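You operate a simulated robot arm through the tools that you are given. There is no shell and no other tool.

You run a simulated two-armed robot. Do the job below in one go: nothing can be reset, and whatever is moved stays where it is left.

## Task
Set the overload dial to the motor plate's amps, try the motor forward, then switch everything off.
Fine: dial first, then disconnect switch on, supply on, forward five seconds or more, stop, supply off, disconnect switch off.

Only the result counts: the job must be done as asked and must still hold three seconds after the hand-in. Knocking over, shifting, dropping, spilling or breaking anything else fails it.

## Robot
Two 7-joint arms with fingered hands on one trunk that stands fixed in place. Base frame: the origin is at the foot of the trunk, x ahead of it, y to its left, z up; the work surface is at about z = 0.85. Lengths are in m, angles in degrees, forces in N, time in s.
The left shoulder is at [0.05, 0.214, 0.869], the right one opposite. With the tool pointing down near the work surface each hand reaches from about 0.36 to 0.88 m from the base axis, measured 20 degrees to its own side. Payload 3 kg a hand.
The tool frame of a hand sits at the grasp point between the pads (the TCP): z along the fingers, y along the line on which they close. The tips reach 0.026 m beyond it. The gripper opens to 0.132 m; its body begins 0.073 m behind the TCP. The gripper is a hand of 3 fingers: y runs from the thumb to the fingers, the wrist lies at [0, 0, -0.229] in the tool frame.
Orientation is that of the tool frame in the base frame, as [roll, pitch, yaw] about the fixed x, y, z axes, in that order (R = Rz(yaw) Ry(pitch) Rx(roll)). With the fingers straight down and closing along the base's y, the tool's x points along the base's -x, its y along +y and its z along -z.

## Interface
- The arms move only by the tool move_arm. It takes "left_motion", "right_motion" or both (then of equal length, played together; a hand with none holds still); each is a list of rows, each a list of 6 numbers: the turn, a rotation vector about the base's x, y, z in units of 120 degrees (1.0 is 120 degrees), then the shift along the base's x, y, z in units of 100 mm (1.0 is 100 mm). In form: [[rx, ry, rz, x, y, z], ...]. A call has 1 to 20 rows; each row is the pose to reach, as a shift and turn from the pose commanded when the call began. A call with a number of a shift or a turn outside -1 to 1 is refused whole. A row lasts 0.2 s, in which the tool goes at most 0.05 m and 8.6 degrees; a call with a longer step from one row to the next is refused whole. Where a pose cannot be reached the arm comes as near as it can. A force on the tool above 40 N (or 10 N above the force at the start of the call, whichever is more), or a blocked arm, ends the call early, and 0.2 s more pass. In this call time passes only in rows, and 0.2 s behind the last. It gives the time, the measured TCP pose, the force on the tool (base axes), the opening and the grip force at its end, in the units of the frame above (readings bear some noise), with the torque about the TCP (base axes, N m) and any sound that the robot's microphone picked up.
- Cameras (640 x 400 px; columns grow to the right, rows downward): "scene" is now at [0.0314, -0.0242, 1.5047]; the picture's right is [-0.30, -0.95, 0.00], its down [-0.57, 0.18, -0.80] and it looks along [0.77, -0.24, -0.60] (base axes); focal length 214 px, centre (320, 200). "left" rides on the left gripper at [-0.062, 0.003, -0.092] in its tool frame; the picture's right is [-0.05, -1.00, 0.00], its down [0.83, -0.04, -0.56] and it looks along [0.55, -0.03, 0.83] (tool axes); focal length 230 px, centre (320, 200). "right" rides on the right gripper at [0.062, 0.003, -0.092] in its tool frame; the picture's right is [-0.05, 1.00, 0.00], its down [-0.83, -0.04, -0.56] and it looks along [-0.55, -0.03, 0.83] (tool axes); focal length 230 px, centre (320, 200). There is no depth. A picture from a camera that has moved, and an enlarged one, comes with that camera's place and axes in the base frame and with its lens.
- get_image(camera): a new picture of that camera. No time passes.
- curl_fingers(finger1, finger2, thumb_bend, hand): sets how far each is bent, from 0 (flat) to 1 (curled in); at 0.3 the hand is open as for a grip, at 0.7 the pads meet at the TCP. One left out holds its place. A second passes; each finger stops where it meets its share of the squeeze, and holds until it gets a number again. It is the only way to open and close the hand. It gives what a move gives, with no picture; readings hold the bend of each and the force on the fingers (four entries, about 0 where the hand has none), thumb and palm.
- pan_tilt(pan, tilt): turns the head with the scene camera to pan (to the left, within 86 degrees either way) and tilt (down, from -29 to 69), counted from straight ahead of the robot. It gives what a move gives.
- enlarge(camera, box): a new picture of the part [left, top, right, bottom] of that camera's present view, enlarged. No time passes.
- close_job(): hands the job in; it is judged then, once.

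Places have to be worked out from the pictures, the camera data and where the tool is seen. Open the grippers and draw the arms clear of the work before you hand the job in, unless the task says otherwise.

The tools are called after "Emit:" by a JSON object that holds its "api" and its "payload". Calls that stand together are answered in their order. move_arm: Moves the arms, as the interface text tells. Its arguments: {"type":"object","properties":{"left_motion":{"type":"array"},"right_motion":{"type":"array"}},"required":[]} The other tools are called the same way: curl_fingers (finger1, finger2, thumb_bend, hand) moves the fingers one by one; pan_tilt (pan, tilt) turns the head that bears the scene camera; get_image (camera) takes a picture; enlarge (camera, box) takes an enlarged picture of a part of a camera's view; close_job () hands the job in.

At the start:

```text
clock: 0.0
left_position: [0.425, 0.099, 1.2318]
left_orientation: [180.0, -0.1, 169.8]
left_ft_force: [0.2, 0.2, -0.6]
left_moment: [-0.01, 0.01, 0.04]
left_width: 0.1317
left_gripper_force: 0.0
left_shape: jaw
left_bend: [0.3, 0.3, 0.3]
left_finger forces: [0.0, 0.0, 0.1, 0.1, 0.0, 0.0]
right_position: [0.4557, -0.2789, 1.1981]
right_orientation: [180.0, -0.1, 169.8]
right_ft_force: [0.2, -0.2, 0.8]
right_moment: [0.01, 0.02, 0.0]
right_width: 0.132
right_gripper_force: 0.1
right_shape: jaw
right_bend: [0.3, 0.3, 0.3]
right_finger forces: [0.0, 0.1, 0.0, 0.0, 0.1, 0.0]
head pan, tilt (commanded): [-17.3, 36.6]
```

scene: 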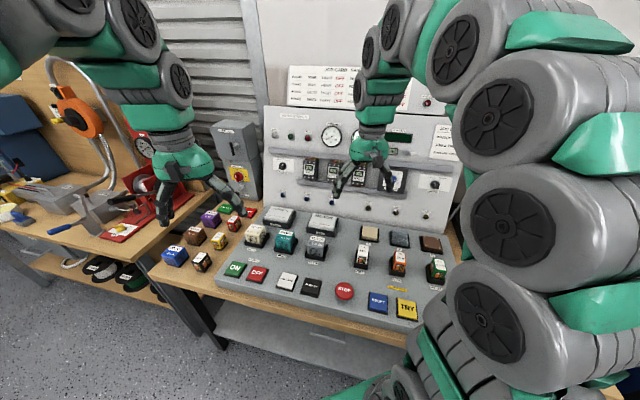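
right: 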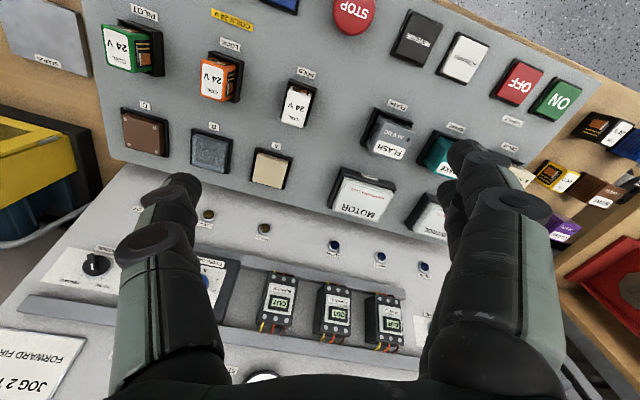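
left: 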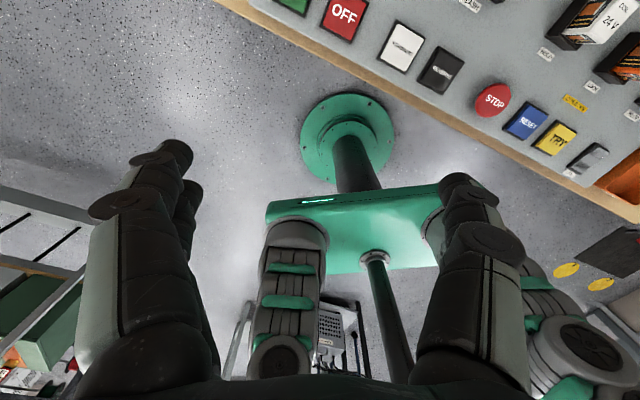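

The scene shows a control bench with buttons, relays and an upright panel with dials. I start by enlarging parts of the views to read labels.

Emit:
{"api": "enlarge", "payload": {"camera": "scene", "box": [200, 60, 360, 160]}}

Emit:
{"api": "enlarge", "payload": {"camera": "scene", "box": [320, 60, 480, 160]}}

Emit:
{"api": "enlarge", "payload": {"camera": "scene", "box": [260, 130, 460, 255]}}

Emit:
{"api": "enlarge", "payload": {"camera": "scene", "box": [210, 200, 450, 350]}}

Emit:
{"api": "enlarge", "payload": {"camera": "right", "box": [80, 0, 400, 200]}}

Emit:
{"api": "enlarge", "payload": {"camera": "right", "box": [0, 200, 320, 400]}}

Emit:
{"api": "enlarge", "payload": {"camera": "right", "box": [230, 100, 470, 250]}}

```text
4.00 times, centred on (280, 110) of scene
camera zoom: at [0.0314, -0.0242, 1.5047], right [-0.3, -0.95, 0.0], down [-0.57, 0.18, -0.8], along [0.77, -0.24, -0.6], focal length 858 px, centre (480, 560)
```

zoom: 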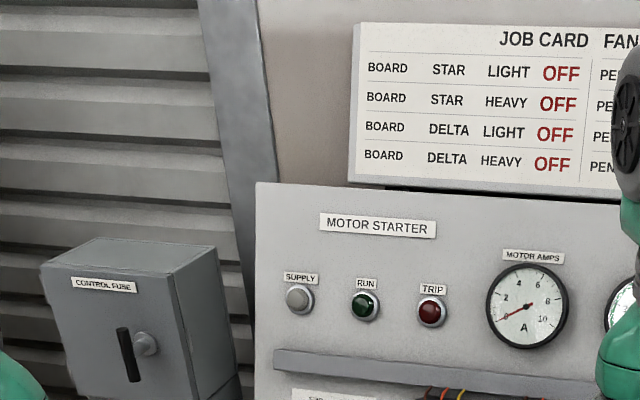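

```text
4.00 times, centred on (400, 110) of scene
camera zoom: at [0.0314, -0.0242, 1.5047], right [-0.3, -0.95, 0.0], down [-0.57, 0.18, -0.8], along [0.77, -0.24, -0.6], focal length 858 px, centre (0, 560)
```

zoom: 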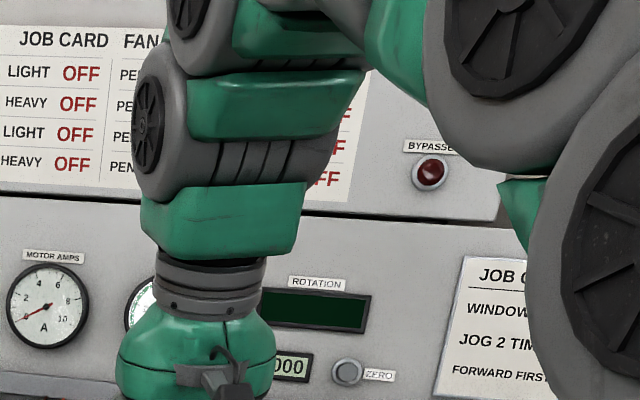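

```text
3.20 times, centred on (360, 192) of scene
camera zoom: at [0.0314, -0.0242, 1.5047], right [-0.3, -0.95, 0.0], down [-0.57, 0.18, -0.8], along [0.77, -0.24, -0.6], focal length 686 px, centre (192, 224)
```

zoom: 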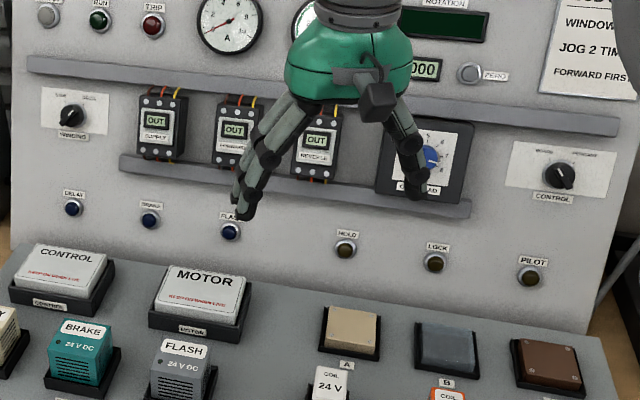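

```text
2.67 times, centred on (330, 275) of scene
camera zoom: at [0.0314, -0.0242, 1.5047], right [-0.3, -0.95, 0.0], down [-0.57, 0.18, -0.8], along [0.77, -0.24, -0.6], focal length 572 px, centre (293, 0)
```

zoom: 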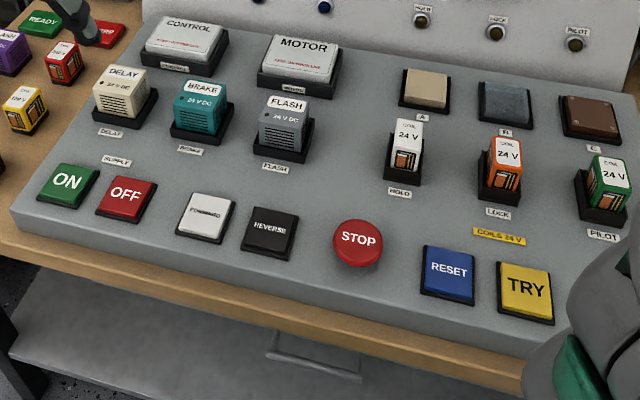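

```text
2.00 times, centred on (240, 100) of right
camera zoom: at [0.3945, -0.2648, 1.2899], right [0.23, 0.97, 0.0], down [0.81, -0.19, 0.56], along [0.54, -0.13, -0.83], focal length 460 px, centre (480, 400)
```

zoom: 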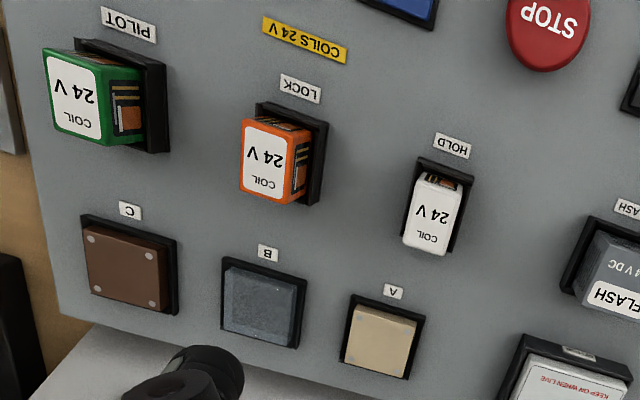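

```text
2.00 times, centred on (160, 300) of right
camera zoom: at [0.3945, -0.2648, 1.2899], right [0.23, 0.97, 0.0], down [0.81, -0.19, 0.56], along [0.54, -0.13, -0.83], focal length 460 px, centre (640, 0)
```

zoom: 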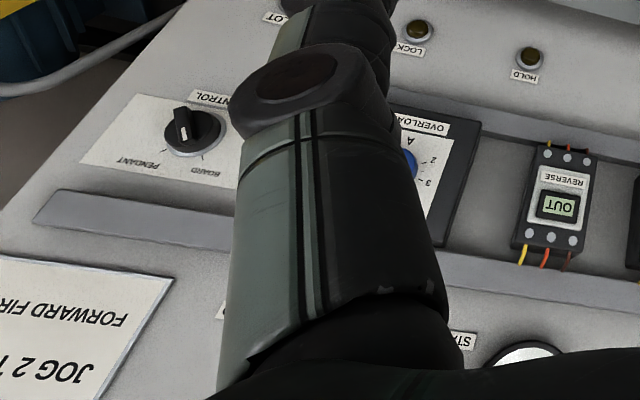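

```text
2.67 times, centred on (350, 175) of right
camera zoom: at [0.3945, -0.2648, 1.2899], right [0.23, 0.97, 0.0], down [0.81, -0.19, 0.56], along [0.54, -0.13, -0.83], focal length 614 px, centre (240, 267)
```

zoom: 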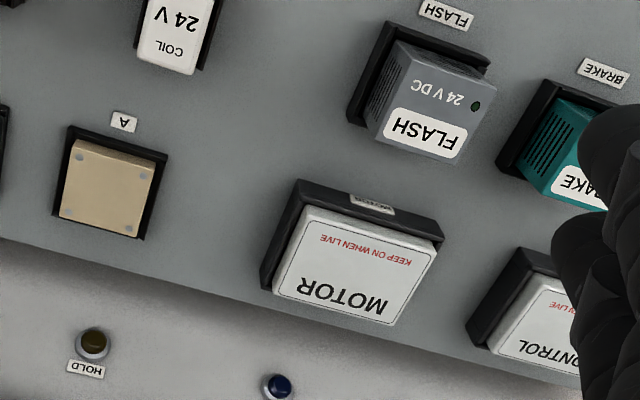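

The right arm blocks part of the panel; the motor, its plate and the disconnect switch are not yet found. I pan the head to survey the surroundings.

Emit:
{"api": "pan_tilt", "payload": {"pan": 35, "tilt": 35}}

Emit:
{"api": "get_image", "payload": {"camera": "scene"}}

Emit:
{"api": "pan_tilt", "payload": {"pan": -70, "tilt": 35}}

Emit:
{"api": "get_image", "payload": {"camera": "scene"}}

Emit:
{"api": "pan_tilt", "payload": {"pan": 0, "tilt": 20}}

Emit:
{"api": "get_image", "payload": {"camera": "scene"}}

```text
clock: 1.2
left_position: [0.4247, 0.0999, 1.2321]
left_orientation: [179.9, 0.1, 169.8]
left_ft_force: [0.0, -0.2, 0.4]
left_moment: [-0.01, -0.02, 0.01]
left_width: 0.1317
left_gripper_force: 0.2
left_shape: jaw
left_bend: [0.3, 0.3, 0.3]
left_finger forces: [0.1, 0.0, 0.0, 0.1, 0.1, 0.1]
right_position: [0.4543, -0.2793, 1.1979]
right_orientation: [180.0, -0.1, 169.9]
right_ft_force: [0.0, 0.7, 0.2]
right_moment: [-0.01, 0.0, 0.0]
right_width: 0.1319
right_gripper_force: 0.0
right_shape: jaw
right_bend: [0.3, 0.3, 0.3]
right_finger forces: [0.0, 0.0, 0.0, 0.0, 0.0, 0.0]
head pan, tilt (commanded): [35.0, 35.0]
```

```text
taken
camera scene: at [0.0204, 0.0523, 1.5072], right [0.57, -0.82, 0.0], down [-0.47, -0.33, -0.82], along [0.67, 0.47, -0.57], focal length 214 px, centre (320, 200)
```

scene: 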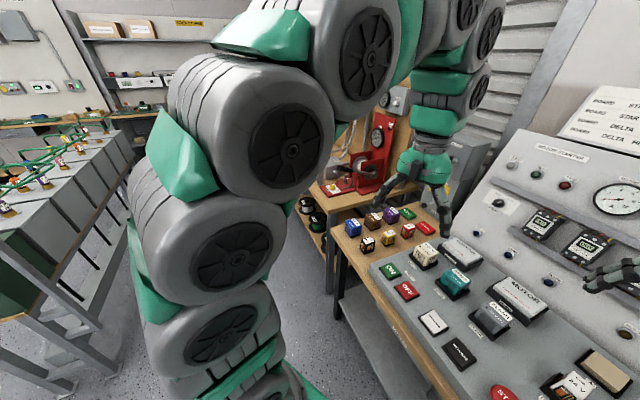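

```text
clock: 3.0
left_position: [0.4236, 0.0993, 1.2309]
left_orientation: [-179.9, 0.1, 169.7]
left_ft_force: [0.9, 1.0, -0.4]
left_moment: [0.01, 0.0, 0.04]
left_width: 0.1321
left_gripper_force: 0.0
left_shape: jaw
left_bend: [0.3, 0.3, 0.3]
left_finger forces: [0.0, 0.1, 0.0, 0.0, 0.0, 0.0]
right_position: [0.4533, -0.2796, 1.1982]
right_orientation: [180.0, 0.0, 169.8]
right_ft_force: [-0.5, -0.3, -0.1]
right_moment: [0.01, 0.01, 0.01]
right_width: 0.1318
right_gripper_force: 0.2
right_shape: jaw
right_bend: [0.3, 0.3, 0.3]
right_finger forces: [0.0, 0.0, 0.0, 0.1, 0.0, 0.0]
head pan, tilt (commanded): [-70.0, 35.0]
```

```text
taken
camera scene: at [-0.0216, -0.0809, 1.5072], right [-0.94, -0.34, 0.0], down [-0.2, 0.54, -0.82], along [0.28, -0.77, -0.57], focal length 214 px, centre (320, 200)
```

scene: 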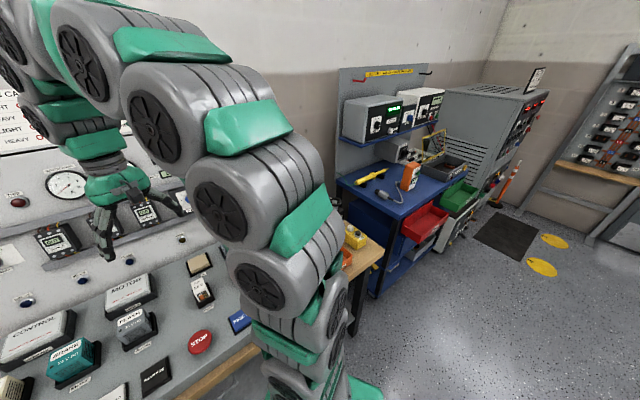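

```text
clock: 4.4
left_position: [0.4253, 0.0993, 1.2325]
left_orientation: [179.9, 0.0, 169.8]
left_ft_force: [-0.2, -0.5, -0.4]
left_moment: [0.01, 0.02, 0.02]
left_width: 0.1318
left_gripper_force: 0.0
left_shape: jaw
left_bend: [0.3, 0.3, 0.3]
left_finger forces: [0.1, 0.0, 0.0, 0.0, 0.0, 0.1]
right_position: [0.4556, -0.279, 1.1972]
right_orientation: [-180.0, -0.1, 169.8]
right_ft_force: [0.1, -0.8, -0.4]
right_moment: [-0.02, -0.01, 0.02]
right_width: 0.132
right_gripper_force: 0.0
right_shape: jaw
right_bend: [0.3, 0.3, 0.3]
right_finger forces: [0.0, 0.0, 0.0, 0.0, 0.0, 0.0]
head pan, tilt (commanded): [0.0, 20.0]
```

```text
taken
camera scene: at [0.0413, 0.0017, 1.531], right [0.0, -1.0, 0.0], down [-0.34, 0.0, -0.94], along [0.94, 0.0, -0.34], focal length 214 px, centre (320, 200)
```

scene: 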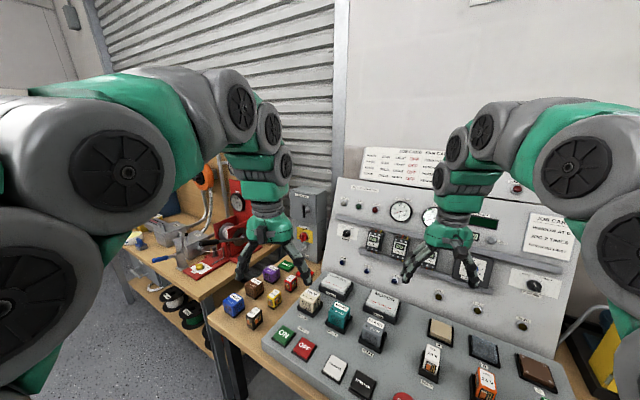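

The box at the left of the panel has a yellow/red rotary handle. I enlarge this region and others to read labels.

Emit:
{"api": "enlarge", "payload": {"camera": "scene", "box": [270, 170, 350, 270]}}

Emit:
{"api": "enlarge", "payload": {"camera": "scene", "box": [130, 170, 290, 290]}}

Emit:
{"api": "enlarge", "payload": {"camera": "scene", "box": [450, 180, 610, 300]}}

Emit:
{"api": "enlarge", "payload": {"camera": "scene", "box": [330, 170, 450, 290]}}

Emit:
{"api": "enlarge", "payload": {"camera": "scene", "box": [340, 140, 540, 210]}}

```text
4.00 times, centred on (310, 220) of scene
camera zoom: at [0.0413, 0.0017, 1.531], right [0.0, -1.0, 0.0], down [-0.34, 0.0, -0.94], along [0.94, 0.0, -0.34], focal length 858 px, centre (360, 120)
```

zoom: 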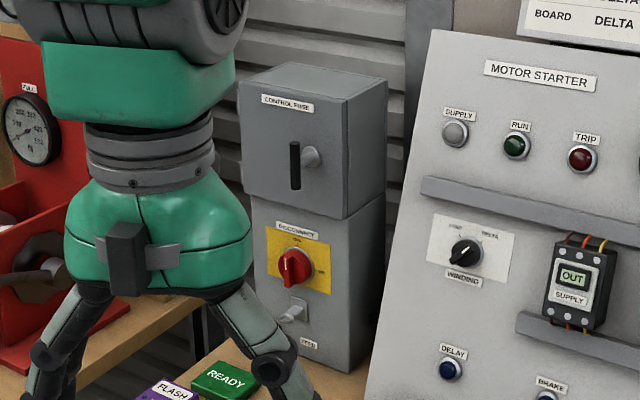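

```text
3.33 times, centred on (210, 230) of scene
camera zoom: at [0.0413, 0.0017, 1.531], right [0.0, -1.0, 0.0], down [-0.34, 0.0, -0.94], along [0.94, 0.0, -0.34], focal length 715 px, centre (687, 100)
```

zoom: 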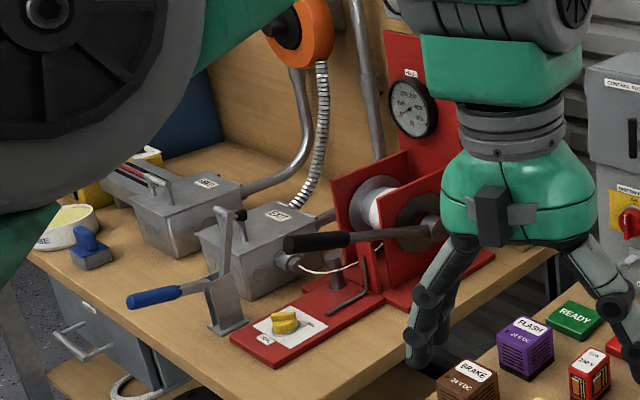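

```text
3.33 times, centred on (530, 240) of scene
camera zoom: at [0.0413, 0.0017, 1.531], right [0.0, -1.0, 0.0], down [-0.34, 0.0, -0.94], along [0.94, 0.0, -0.34], focal length 715 px, centre (-380, 67)
```

zoom: 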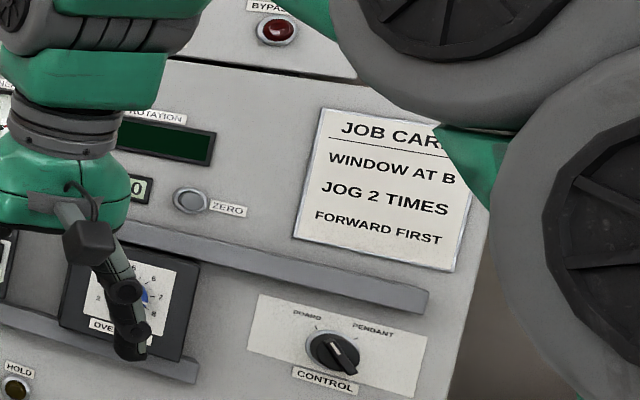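

```text
3.33 times, centred on (390, 230) of scene
camera zoom: at [0.0413, 0.0017, 1.531], right [0.0, -1.0, 0.0], down [-0.34, 0.0, -0.94], along [0.94, 0.0, -0.34], focal length 715 px, centre (87, 100)
```

zoom: 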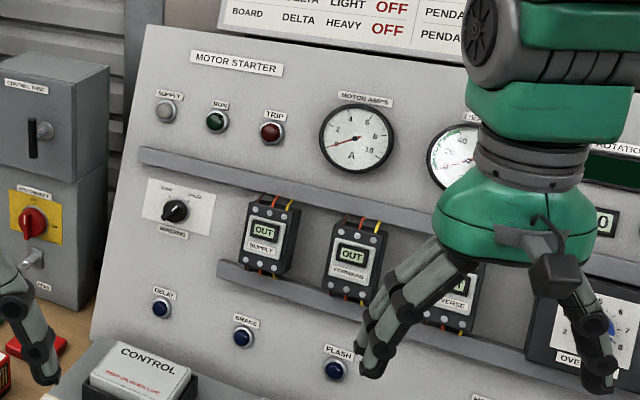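

```text
3.20 times, centred on (440, 175) of scene
camera zoom: at [0.0413, 0.0017, 1.531], right [0.0, -1.0, 0.0], down [-0.34, 0.0, -0.94], along [0.94, 0.0, -0.34], focal length 686 px, centre (-64, 280)
```

zoom: 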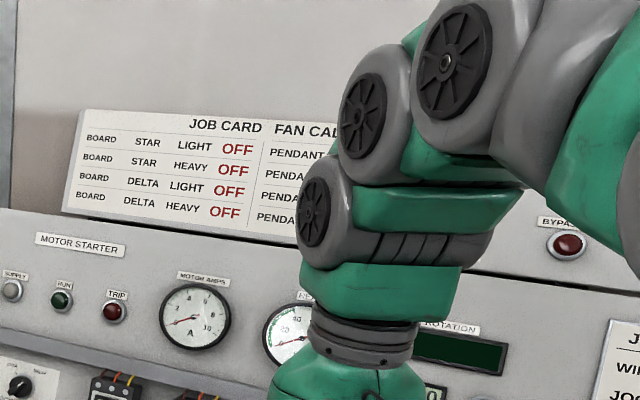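

I'll draw the right arm back and up/right to uncover the panel and see the motor area.

Emit:
{"api": "move_arm", "payload": {"right_motion": [[0, 0, 0, -0.3, -0.3, 0.1], [0, 0, 0, -0.6, -0.6, 0.2], [0, 0, 0, -1, -1, 0.3]]}}

Emit:
{"api": "get_image", "payload": {"camera": "scene"}}

Emit:
{"api": "get_image", "payload": {"camera": "right"}}

```text
refused: row 3 steps farther than a row can; nothing moved
```

```text
taken
camera scene: at [0.0413, 0.0017, 1.531], right [0.0, -1.0, 0.0], down [-0.34, 0.0, -0.94], along [0.94, 0.0, -0.34], focal length 214 px, centre (320, 200)
```

scene: 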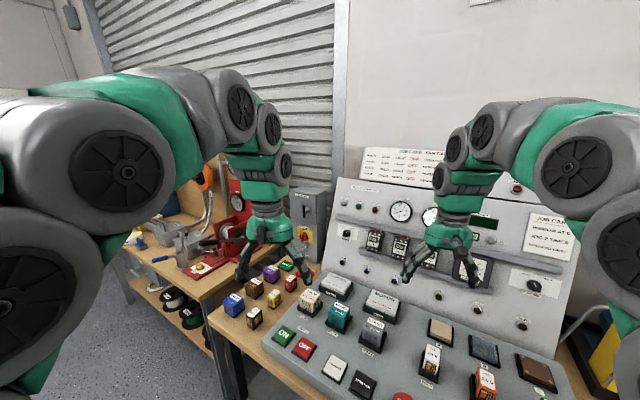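

```text
taken
camera right: at [0.3945, -0.2648, 1.2899], right [0.23, 0.97, 0.0], down [0.81, -0.19, 0.56], along [0.54, -0.13, -0.83], focal length 230 px, centre (320, 200)
```

right: 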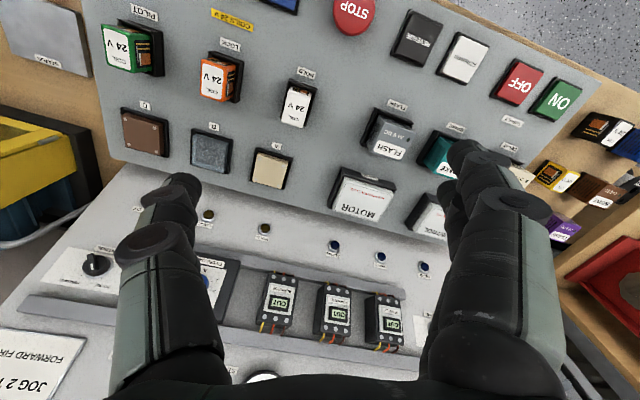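

The last row stepped a bit too far. I redo the retreat with smaller steps.

Emit:
{"api": "move_arm", "payload": {"right_motion": [[0, 0, 0, -0.25, -0.25, 0.1], [0, 0, 0, -0.5, -0.5, 0.2], [0, 0, 0, -0.75, -0.75, 0.3], [0, 0, 0, -1, -1, 0.3]]}}

Emit:
{"api": "get_image", "payload": {"camera": "scene"}}

Emit:
{"api": "get_image", "payload": {"camera": "right"}}

```text
clock: 5.4
left_position: [0.424, 0.0994, 1.2309]
left_orientation: [-179.9, -0.1, 169.8]
left_ft_force: [-0.2, 0.3, 0.2]
left_moment: [0.01, 0.01, -0.01]
left_width: 0.1316
left_gripper_force: 0.0
left_shape: jaw
left_bend: [0.3, 0.3, 0.3]
left_finger forces: [0.0, 0.1, 0.1, 0.1, 0.0, 0.0]
right_position: [0.356, -0.3795, 1.228]
right_orientation: [180.0, 0.0, 169.8]
right_ft_force: [0.4, -0.3, 0.6]
right_moment: [0.01, 0.0, 0.0]
right_width: 0.132
right_gripper_force: 0.1
right_shape: jaw
right_bend: [0.3, 0.3, 0.3]
right_finger forces: [0.0, 0.0, 0.0, 0.1, 0.1, 0.0]
head pan, tilt (commanded): [0.0, 20.0]
```

```text
taken
camera scene: at [0.0413, 0.0017, 1.531], right [0.0, -1.0, 0.0], down [-0.34, 0.0, -0.94], along [0.94, 0.0, -0.34], focal length 214 px, centre (320, 200)
```

scene: 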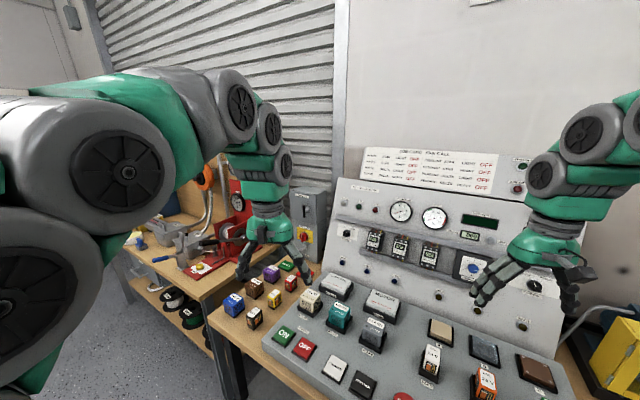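

```text
taken
camera right: at [0.2968, -0.3653, 1.3198], right [0.23, 0.97, 0.0], down [0.81, -0.19, 0.56], along [0.54, -0.13, -0.83], focal length 230 px, centre (320, 200)
```

right: 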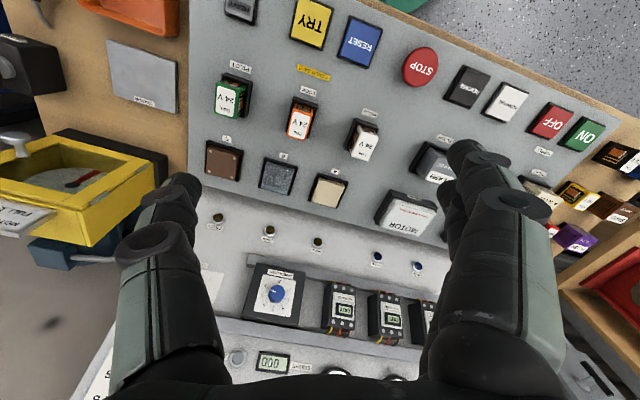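

The yellow-guarded device to the right with a blue body looks like the motor. I enlarge the tag there, the overload dial and the cards.

Emit:
{"api": "enlarge", "payload": {"camera": "right", "box": [0, 120, 200, 280]}}

Emit:
{"api": "enlarge", "payload": {"camera": "right", "box": [230, 250, 330, 340]}}

Emit:
{"api": "enlarge", "payload": {"camera": "scene", "box": [340, 130, 540, 230]}}

Emit:
{"api": "enlarge", "payload": {"camera": "scene", "box": [430, 220, 510, 300]}}

Emit:
{"api": "enlarge", "payload": {"camera": "scene", "box": [540, 280, 640, 400]}}

Emit:
{"api": "pan_tilt", "payload": {"pan": -50, "tilt": 40}}

Emit:
{"api": "get_image", "payload": {"camera": "scene"}}

```text
2.50 times, centred on (100, 200) of right
camera zoom: at [0.2968, -0.3653, 1.3198], right [0.23, 0.97, 0.0], down [0.81, -0.19, 0.56], along [0.54, -0.13, -0.83], focal length 575 px, centre (870, 200)
```

zoom: 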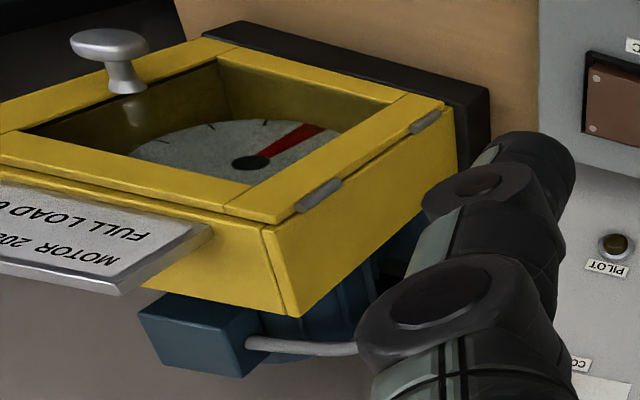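

```text
4.44 times, centred on (280, 295) of right
camera zoom: at [0.2968, -0.3653, 1.3198], right [0.23, 0.97, 0.0], down [0.81, -0.19, 0.56], along [0.54, -0.13, -0.83], focal length 1022 px, centre (498, -222)
```

zoom: 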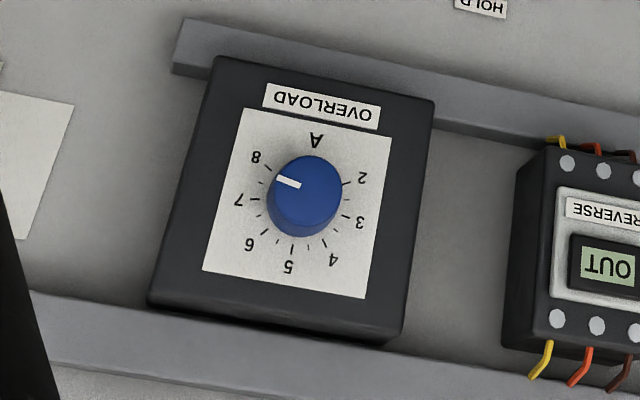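

```text
3.20 times, centred on (440, 180) of scene
camera zoom: at [0.0413, 0.0017, 1.531], right [0.0, -1.0, 0.0], down [-0.34, 0.0, -0.94], along [0.94, 0.0, -0.34], focal length 686 px, centre (-64, 264)
```

zoom: 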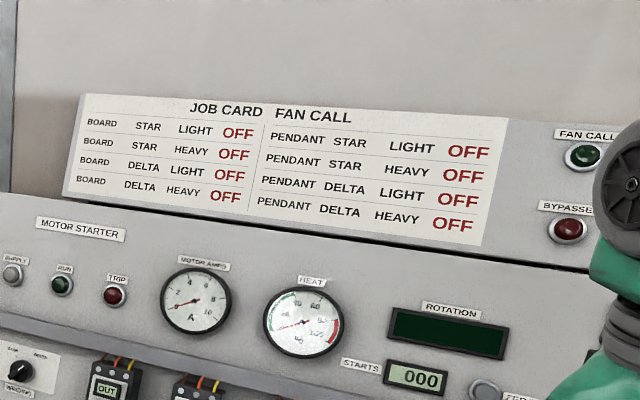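

```text
5.00 times, centred on (470, 260) of scene
camera zoom: at [0.0413, 0.0017, 1.531], right [0.0, -1.0, 0.0], down [-0.34, 0.0, -0.94], along [0.94, 0.0, -0.34], focal length 1072 px, centre (-430, -100)
```

zoom: 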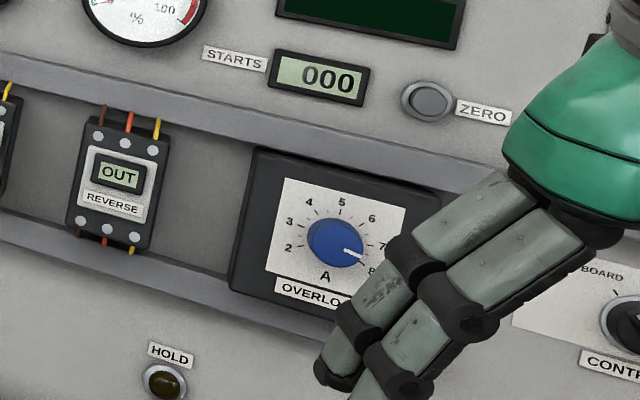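

```text
3.33 times, centred on (590, 340) of scene
camera zoom: at [0.0413, 0.0017, 1.531], right [0.0, -1.0, 0.0], down [-0.34, 0.0, -0.94], along [0.94, 0.0, -0.34], focal length 715 px, centre (-580, -267)
```

zoom: 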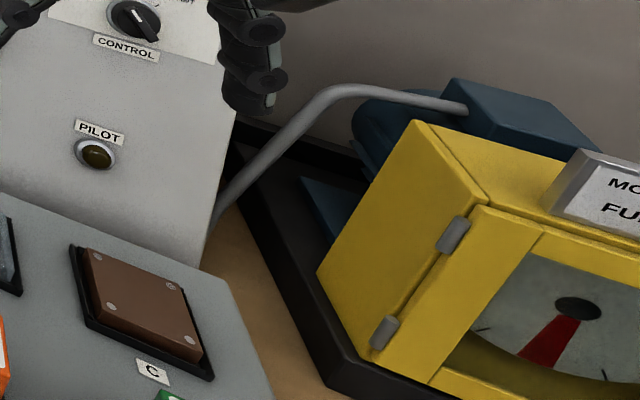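

```text
clock: 6.6
left_position: [0.4248, 0.1004, 1.232]
left_orientation: [-180.0, 0.0, 169.7]
left_ft_force: [-0.3, -0.8, 0.1]
left_moment: [-0.01, 0.02, 0.0]
left_width: 0.132
left_gripper_force: 0.0
left_shape: jaw
left_bend: [0.3, 0.3, 0.3]
left_finger forces: [0.1, 0.0, 0.0, 0.0, 0.0, 0.1]
right_position: [0.3571, -0.3791, 1.2277]
right_orientation: [-180.0, 0.1, 169.8]
right_ft_force: [-0.1, 0.9, 0.2]
right_moment: [-0.04, 0.02, -0.04]
right_width: 0.1322
right_gripper_force: 0.1
right_shape: jaw
right_bend: [0.3, 0.3, 0.3]
right_finger forces: [0.0, 0.0, 0.1, 0.0, 0.1, 0.1]
head pan, tilt (commanded): [-50.0, 40.0]
```

```text
taken
camera scene: at [0.0029, -0.0633, 1.4996], right [-0.77, -0.64, 0.0], down [-0.41, 0.49, -0.77], along [0.49, -0.59, -0.64], focal length 214 px, centre (320, 200)
```

scene: 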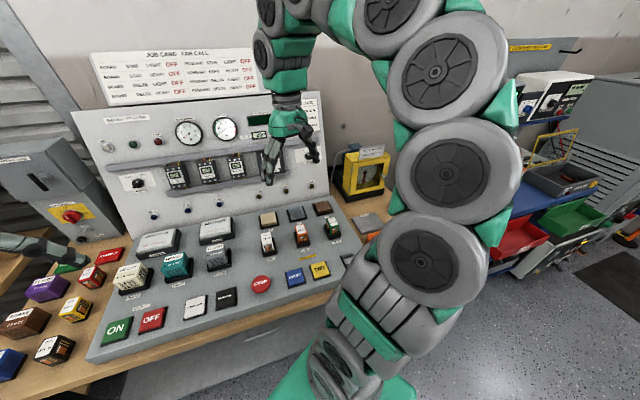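

Emit:
{"api": "enlarge", "payload": {"camera": "scene", "box": [325, 130, 405, 210]}}

Emit:
{"api": "enlarge", "payload": {"camera": "scene", "box": [0, 130, 160, 280]}}

Emit:
{"api": "enlarge", "payload": {"camera": "scene", "box": [230, 130, 400, 280]}}

```text
5.00 times, centred on (365, 170) of scene
camera zoom: at [0.0029, -0.0633, 1.4996], right [-0.77, -0.64, 0.0], down [-0.41, 0.49, -0.77], along [0.49, -0.59, -0.64], focal length 1072 px, centre (95, 350)
```

zoom: 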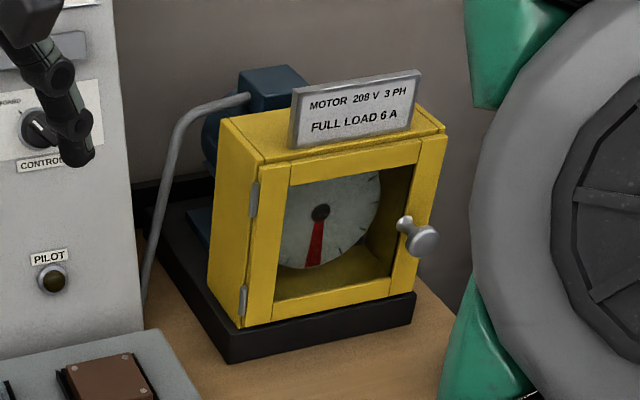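

```text
2.67 times, centred on (80, 205) of scene
camera zoom: at [0.0029, -0.0633, 1.4996], right [-0.77, -0.64, 0.0], down [-0.41, 0.49, -0.77], along [0.49, -0.59, -0.64], focal length 572 px, centre (960, 187)
```

zoom: 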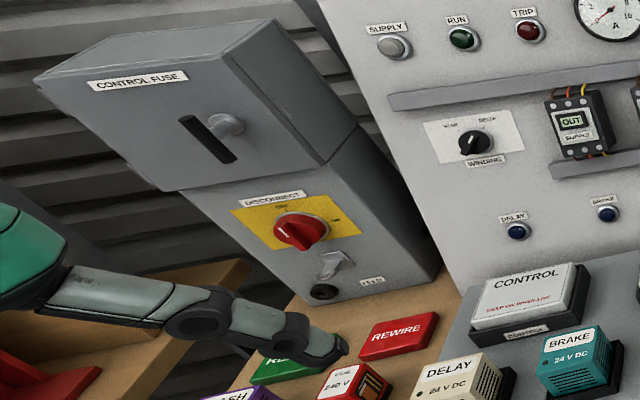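

```text
2.67 times, centred on (315, 205) of scene
camera zoom: at [0.0029, -0.0633, 1.4996], right [-0.77, -0.64, 0.0], down [-0.41, 0.49, -0.77], along [0.49, -0.59, -0.64], focal length 572 px, centre (333, 187)
```

zoom: 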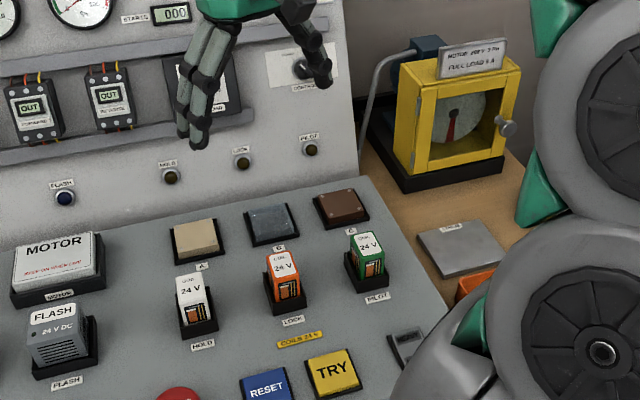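

The motor plate reads "FULL LOAD 6 A" and the overload dial now stands near 8. I tilt the right hand forward to get a close view of the panel's right half (dial and CONTROL selector).

Emit:
{"api": "move_arm", "payload": {"right_motion": [[-0.011, -0.061, 0, 0, 0, 0], [-0.022, -0.123, 0, 0, 0, 0], [-0.033, -0.184, 0, 0, 0, 0], [-0.044, -0.246, 0, 0, 0, 0], [-0.055, -0.308, 0, 0, 0, 0], [-0.066, -0.369, 0, 0, 0, 0]]}}

Emit:
{"api": "get_image", "payload": {"camera": "right"}}

Emit:
{"api": "get_image", "payload": {"camera": "scene"}}

```text
clock: 8.0
left_position: [0.425, 0.0994, 1.2324]
left_orientation: [-180.0, -0.1, 169.8]
left_ft_force: [0.0, -0.2, 0.2]
left_moment: [0.02, 0.0, 0.02]
left_width: 0.132
left_gripper_force: 0.0
left_shape: jaw
left_bend: [0.3, 0.3, 0.3]
left_finger forces: [0.1, 0.0, 0.0, 0.0, 0.0, 0.0]
right_position: [0.3556, -0.3789, 1.227]
right_orientation: [180.0, 45.0, 169.7]
right_ft_force: [0.4, 0.3, 0.9]
right_moment: [0.02, -0.01, 0.02]
right_width: 0.1317
right_gripper_force: 0.0
right_shape: jaw
right_bend: [0.3, 0.3, 0.3]
right_finger forces: [0.0, 0.0, 0.0, 0.0, 0.0, 0.1]
head pan, tilt (commanded): [-50.0, 40.0]
```

```text
taken
camera right: at [0.2481, -0.3559, 1.2486], right [0.21, 0.98, 0.04], down [0.18, -0.08, 0.98], along [0.96, -0.2, -0.2], focal length 230 px, centre (320, 200)
```

right: 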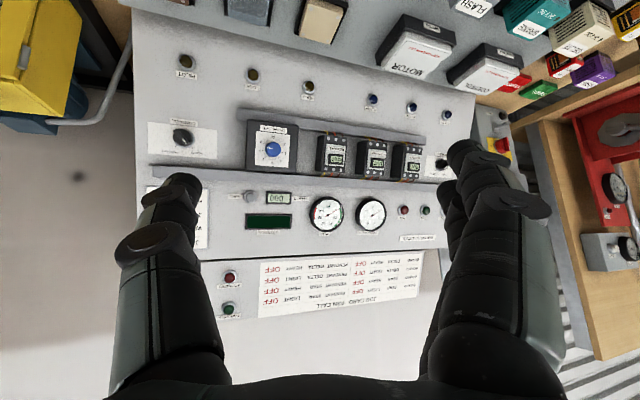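

```text
taken
camera scene: at [0.0028, -0.0633, 1.4996], right [-0.77, -0.64, 0.0], down [-0.41, 0.49, -0.77], along [0.49, -0.59, -0.64], focal length 214 px, centre (320, 200)
```

scene: 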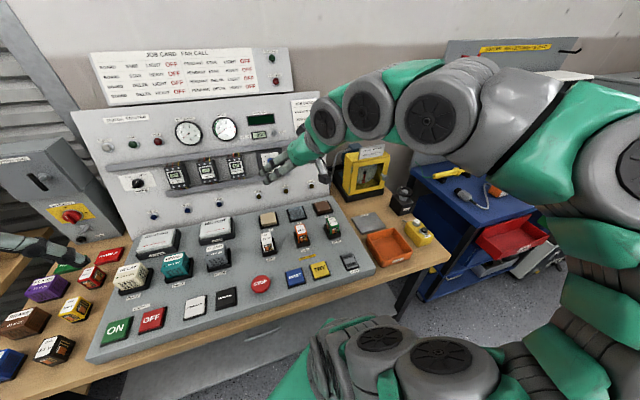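

The panel is now seen square-on (upside down). I enlarge the selectors, the dial, and the plate area.

Emit:
{"api": "enlarge", "payload": {"camera": "right", "box": [140, 100, 300, 200]}}

Emit:
{"api": "enlarge", "payload": {"camera": "right", "box": [410, 90, 530, 190]}}

Emit:
{"api": "enlarge", "payload": {"camera": "right", "box": [240, 110, 310, 170]}}

Emit:
{"api": "enlarge", "payload": {"camera": "scene", "box": [330, 230, 450, 290]}}

Emit:
{"api": "enlarge", "payload": {"camera": "scene", "box": [80, 220, 280, 370]}}

Emit:
{"api": "enlarge", "payload": {"camera": "scene", "box": [240, 220, 400, 340]}}

```text
4.00 times, centred on (220, 150) of right
camera zoom: at [0.2481, -0.3559, 1.2486], right [0.21, 0.98, 0.04], down [0.18, -0.08, 0.98], along [0.96, -0.2, -0.2], focal length 920 px, centre (720, 400)
```

zoom: 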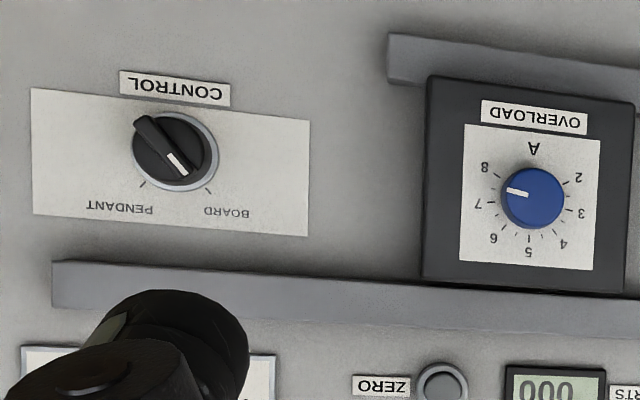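

```text
4.00 times, centred on (470, 140) of right
camera zoom: at [0.2481, -0.3559, 1.2486], right [0.21, 0.98, 0.04], down [0.18, -0.08, 0.98], along [0.96, -0.2, -0.2], focal length 920 px, centre (-280, 440)
```

zoom: 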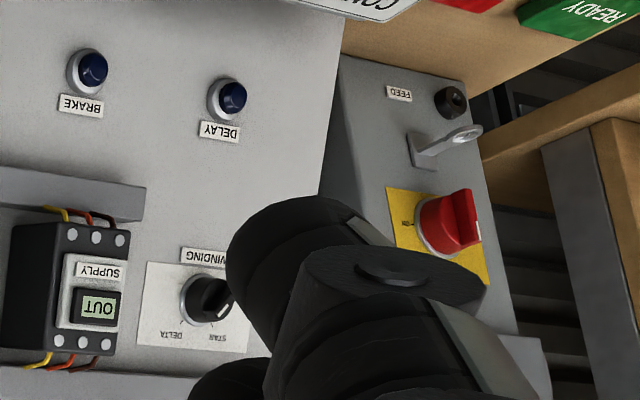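

```text
6.67 times, centred on (275, 140) of right
camera zoom: at [0.2481, -0.3559, 1.2486], right [0.21, 0.98, 0.04], down [0.18, -0.08, 0.98], along [0.96, -0.2, -0.2], focal length 1534 px, centre (620, 600)
```

zoom: 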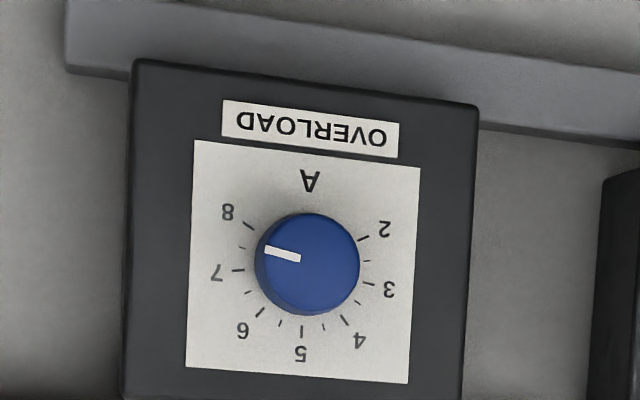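

```text
5.33 times, centred on (390, 260) of scene
camera zoom: at [0.0028, -0.0633, 1.4996], right [-0.77, -0.64, 0.0], down [-0.41, 0.49, -0.77], along [0.49, -0.59, -0.64], focal length 1144 px, centre (-53, -120)
```

zoom: 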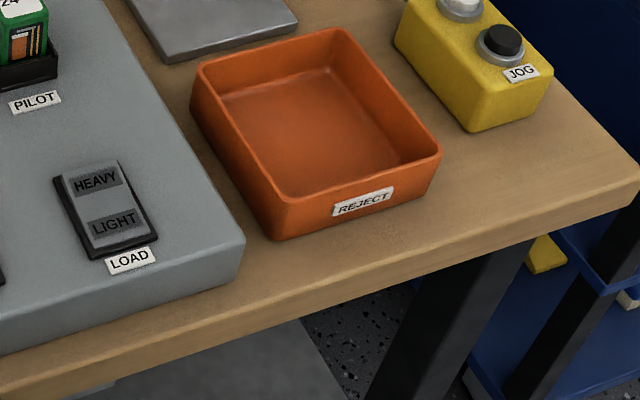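

```text
2.67 times, centred on (180, 295) of scene
camera zoom: at [0.0028, -0.0633, 1.4996], right [-0.77, -0.64, 0.0], down [-0.41, 0.49, -0.77], along [0.49, -0.59, -0.64], focal length 572 px, centre (693, -53)
```

zoom: 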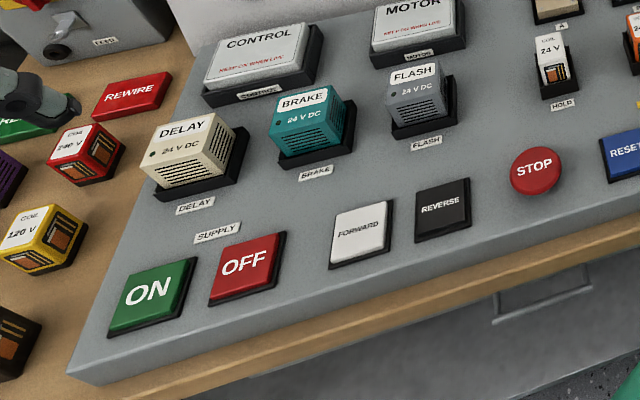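

```text
3.33 times, centred on (320, 280) of scene
camera zoom: at [0.0028, -0.0633, 1.4996], right [-0.77, -0.64, 0.0], down [-0.41, 0.49, -0.77], along [0.49, -0.59, -0.64], focal length 715 px, centre (320, -67)
```

zoom: 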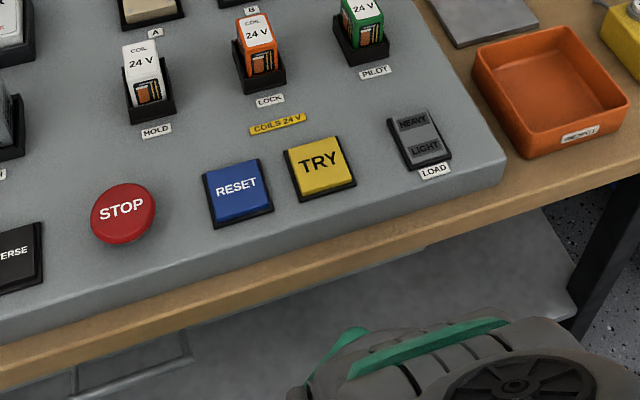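

The plate says 6 A, the CONTROL selector is on BOARD, and the dial stands at about 7.5. Next I bring the left hand to point forward so its camera shows the disconnect switch.

Emit:
{"api": "move_arm", "payload": {"left_motion": [[-0.011, -0.062, 0, 0.1, 0, 0], [-0.022, -0.124, 0, 0.2, 0, 0], [-0.033, -0.186, 0, 0.3, 0, 0], [-0.044, -0.248, 0, 0.4, 0, 0], [-0.056, -0.31, 0, 0.5, 0, 0], [-0.067, -0.372, 0, 0.6, 0, 0], [-0.078, -0.434, 0, 0.7, 0, 0], [-0.089, -0.496, 0, 0.8, 0, 0], [-0.1, -0.558, 0, 0.9, 0, 0], [-0.111, -0.615, 0, 1, 0, 0]]}}

Emit:
{"api": "get_image", "payload": {"camera": "left"}}

Emit:
{"api": "get_image", "payload": {"camera": "scene"}}

```text
clock: 10.2
left_position: [0.5333, 0.0963, 1.2445]
left_orientation: [-180.0, 75.0, 169.9]
left_ft_force: [-0.7, -0.7, -0.1]
left_moment: [-0.02, 0.0, 0.03]
left_width: 0.132
left_gripper_force: 0.1
left_shape: jaw
left_bend: [0.3, 0.3, 0.3]
left_finger forces: [0.0, 0.0, 0.0, 0.0, 0.0, 0.0]
left hand out of reach, approached as far as the arm can: row 10
right_position: [0.3547, -0.3789, 1.2269]
right_orientation: [179.9, 45.1, 169.8]
right_ft_force: [-0.1, -0.3, 0.5]
right_moment: [0.01, 0.02, 0.0]
right_width: 0.1318
right_gripper_force: 0.1
right_shape: jaw
right_bend: [0.3, 0.3, 0.3]
right_finger forces: [0.0, 0.0, 0.0, 0.1, 0.1, 0.0]
head pan, tilt (commanded): [-50.0, 40.0]
```

```text
taken
camera left: at [0.4609, 0.1121, 1.3279], right [-0.16, -0.99, 0.05], down [-0.75, 0.09, -0.66], along [0.64, -0.15, -0.75], focal length 230 px, centre (320, 200)
```

left: 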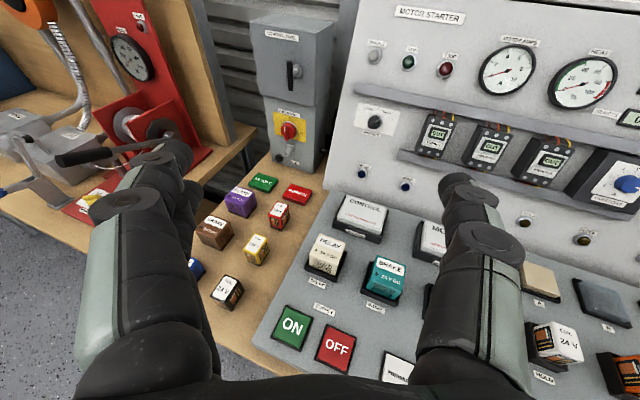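

```text
taken
camera scene: at [0.0029, -0.0634, 1.4996], right [-0.77, -0.64, 0.0], down [-0.41, 0.49, -0.77], along [0.49, -0.59, -0.64], focal length 214 px, centre (320, 200)
```

scene: 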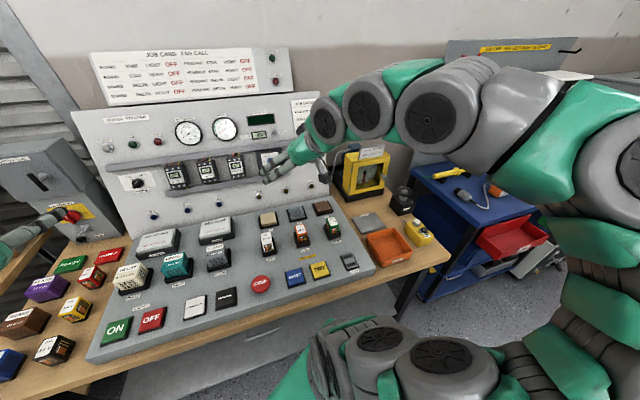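

The left camera now gives a good upright view. I enlarge the disconnect, the winding selector and the buttons.

Emit:
{"api": "enlarge", "payload": {"camera": "left", "box": [245, 80, 335, 180]}}

Emit:
{"api": "enlarge", "payload": {"camera": "left", "box": [340, 80, 640, 240]}}

Emit:
{"api": "enlarge", "payload": {"camera": "left", "box": [160, 160, 440, 390]}}

Emit:
{"api": "enlarge", "payload": {"camera": "left", "box": [580, 140, 640, 220]}}

```text
4.00 times, centred on (290, 130) of left
camera zoom: at [0.4609, 0.1121, 1.3279], right [-0.16, -0.99, 0.05], down [-0.75, 0.09, -0.66], along [0.64, -0.15, -0.75], focal length 920 px, centre (440, 480)
```

zoom: 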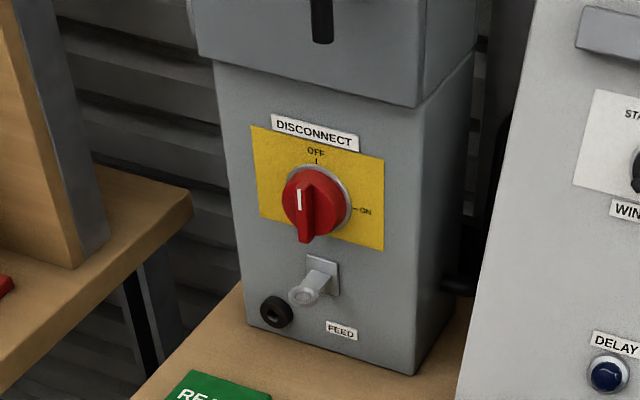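

```text
2.13 times, centred on (490, 160) of left
camera zoom: at [0.4609, 0.1121, 1.3279], right [-0.16, -0.99, 0.05], down [-0.75, 0.09, -0.66], along [0.64, -0.15, -0.75], focal length 491 px, centre (-43, 285)
```

zoom: 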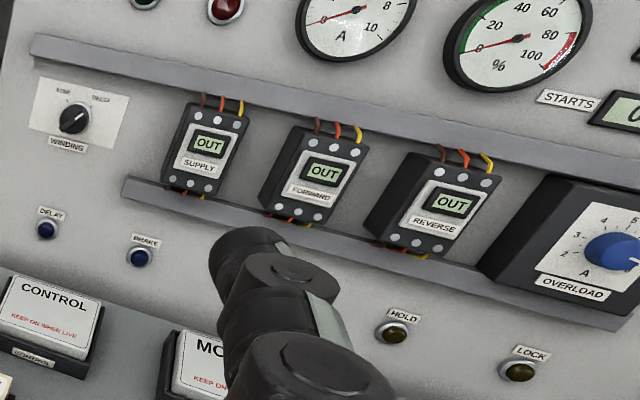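

```text
1.74 times, centred on (300, 275) of left
camera zoom: at [0.4609, 0.1121, 1.3279], right [-0.16, -0.99, 0.05], down [-0.75, 0.09, -0.66], along [0.64, -0.15, -0.75], focal length 400 px, centre (355, 70)
```

zoom: 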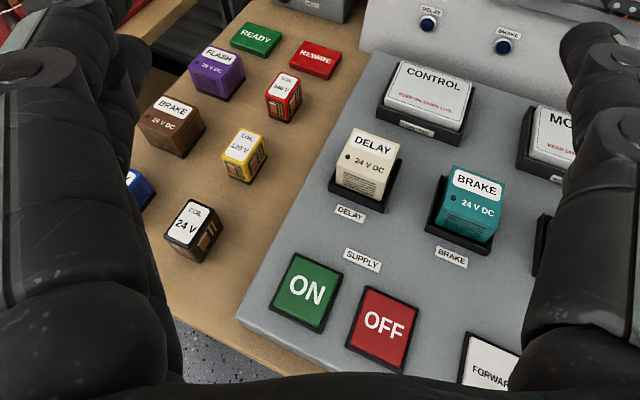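

```text
5.00 times, centred on (610, 180) of left
camera zoom: at [0.4609, 0.1121, 1.3279], right [-0.16, -0.99, 0.05], down [-0.75, 0.09, -0.66], along [0.64, -0.15, -0.75], focal length 1150 px, centre (-1130, 300)
```

zoom: 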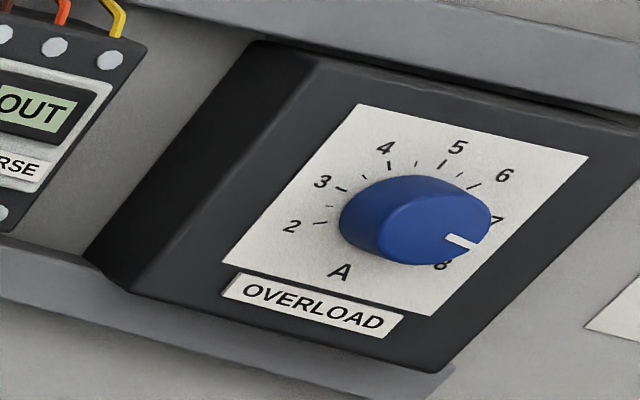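

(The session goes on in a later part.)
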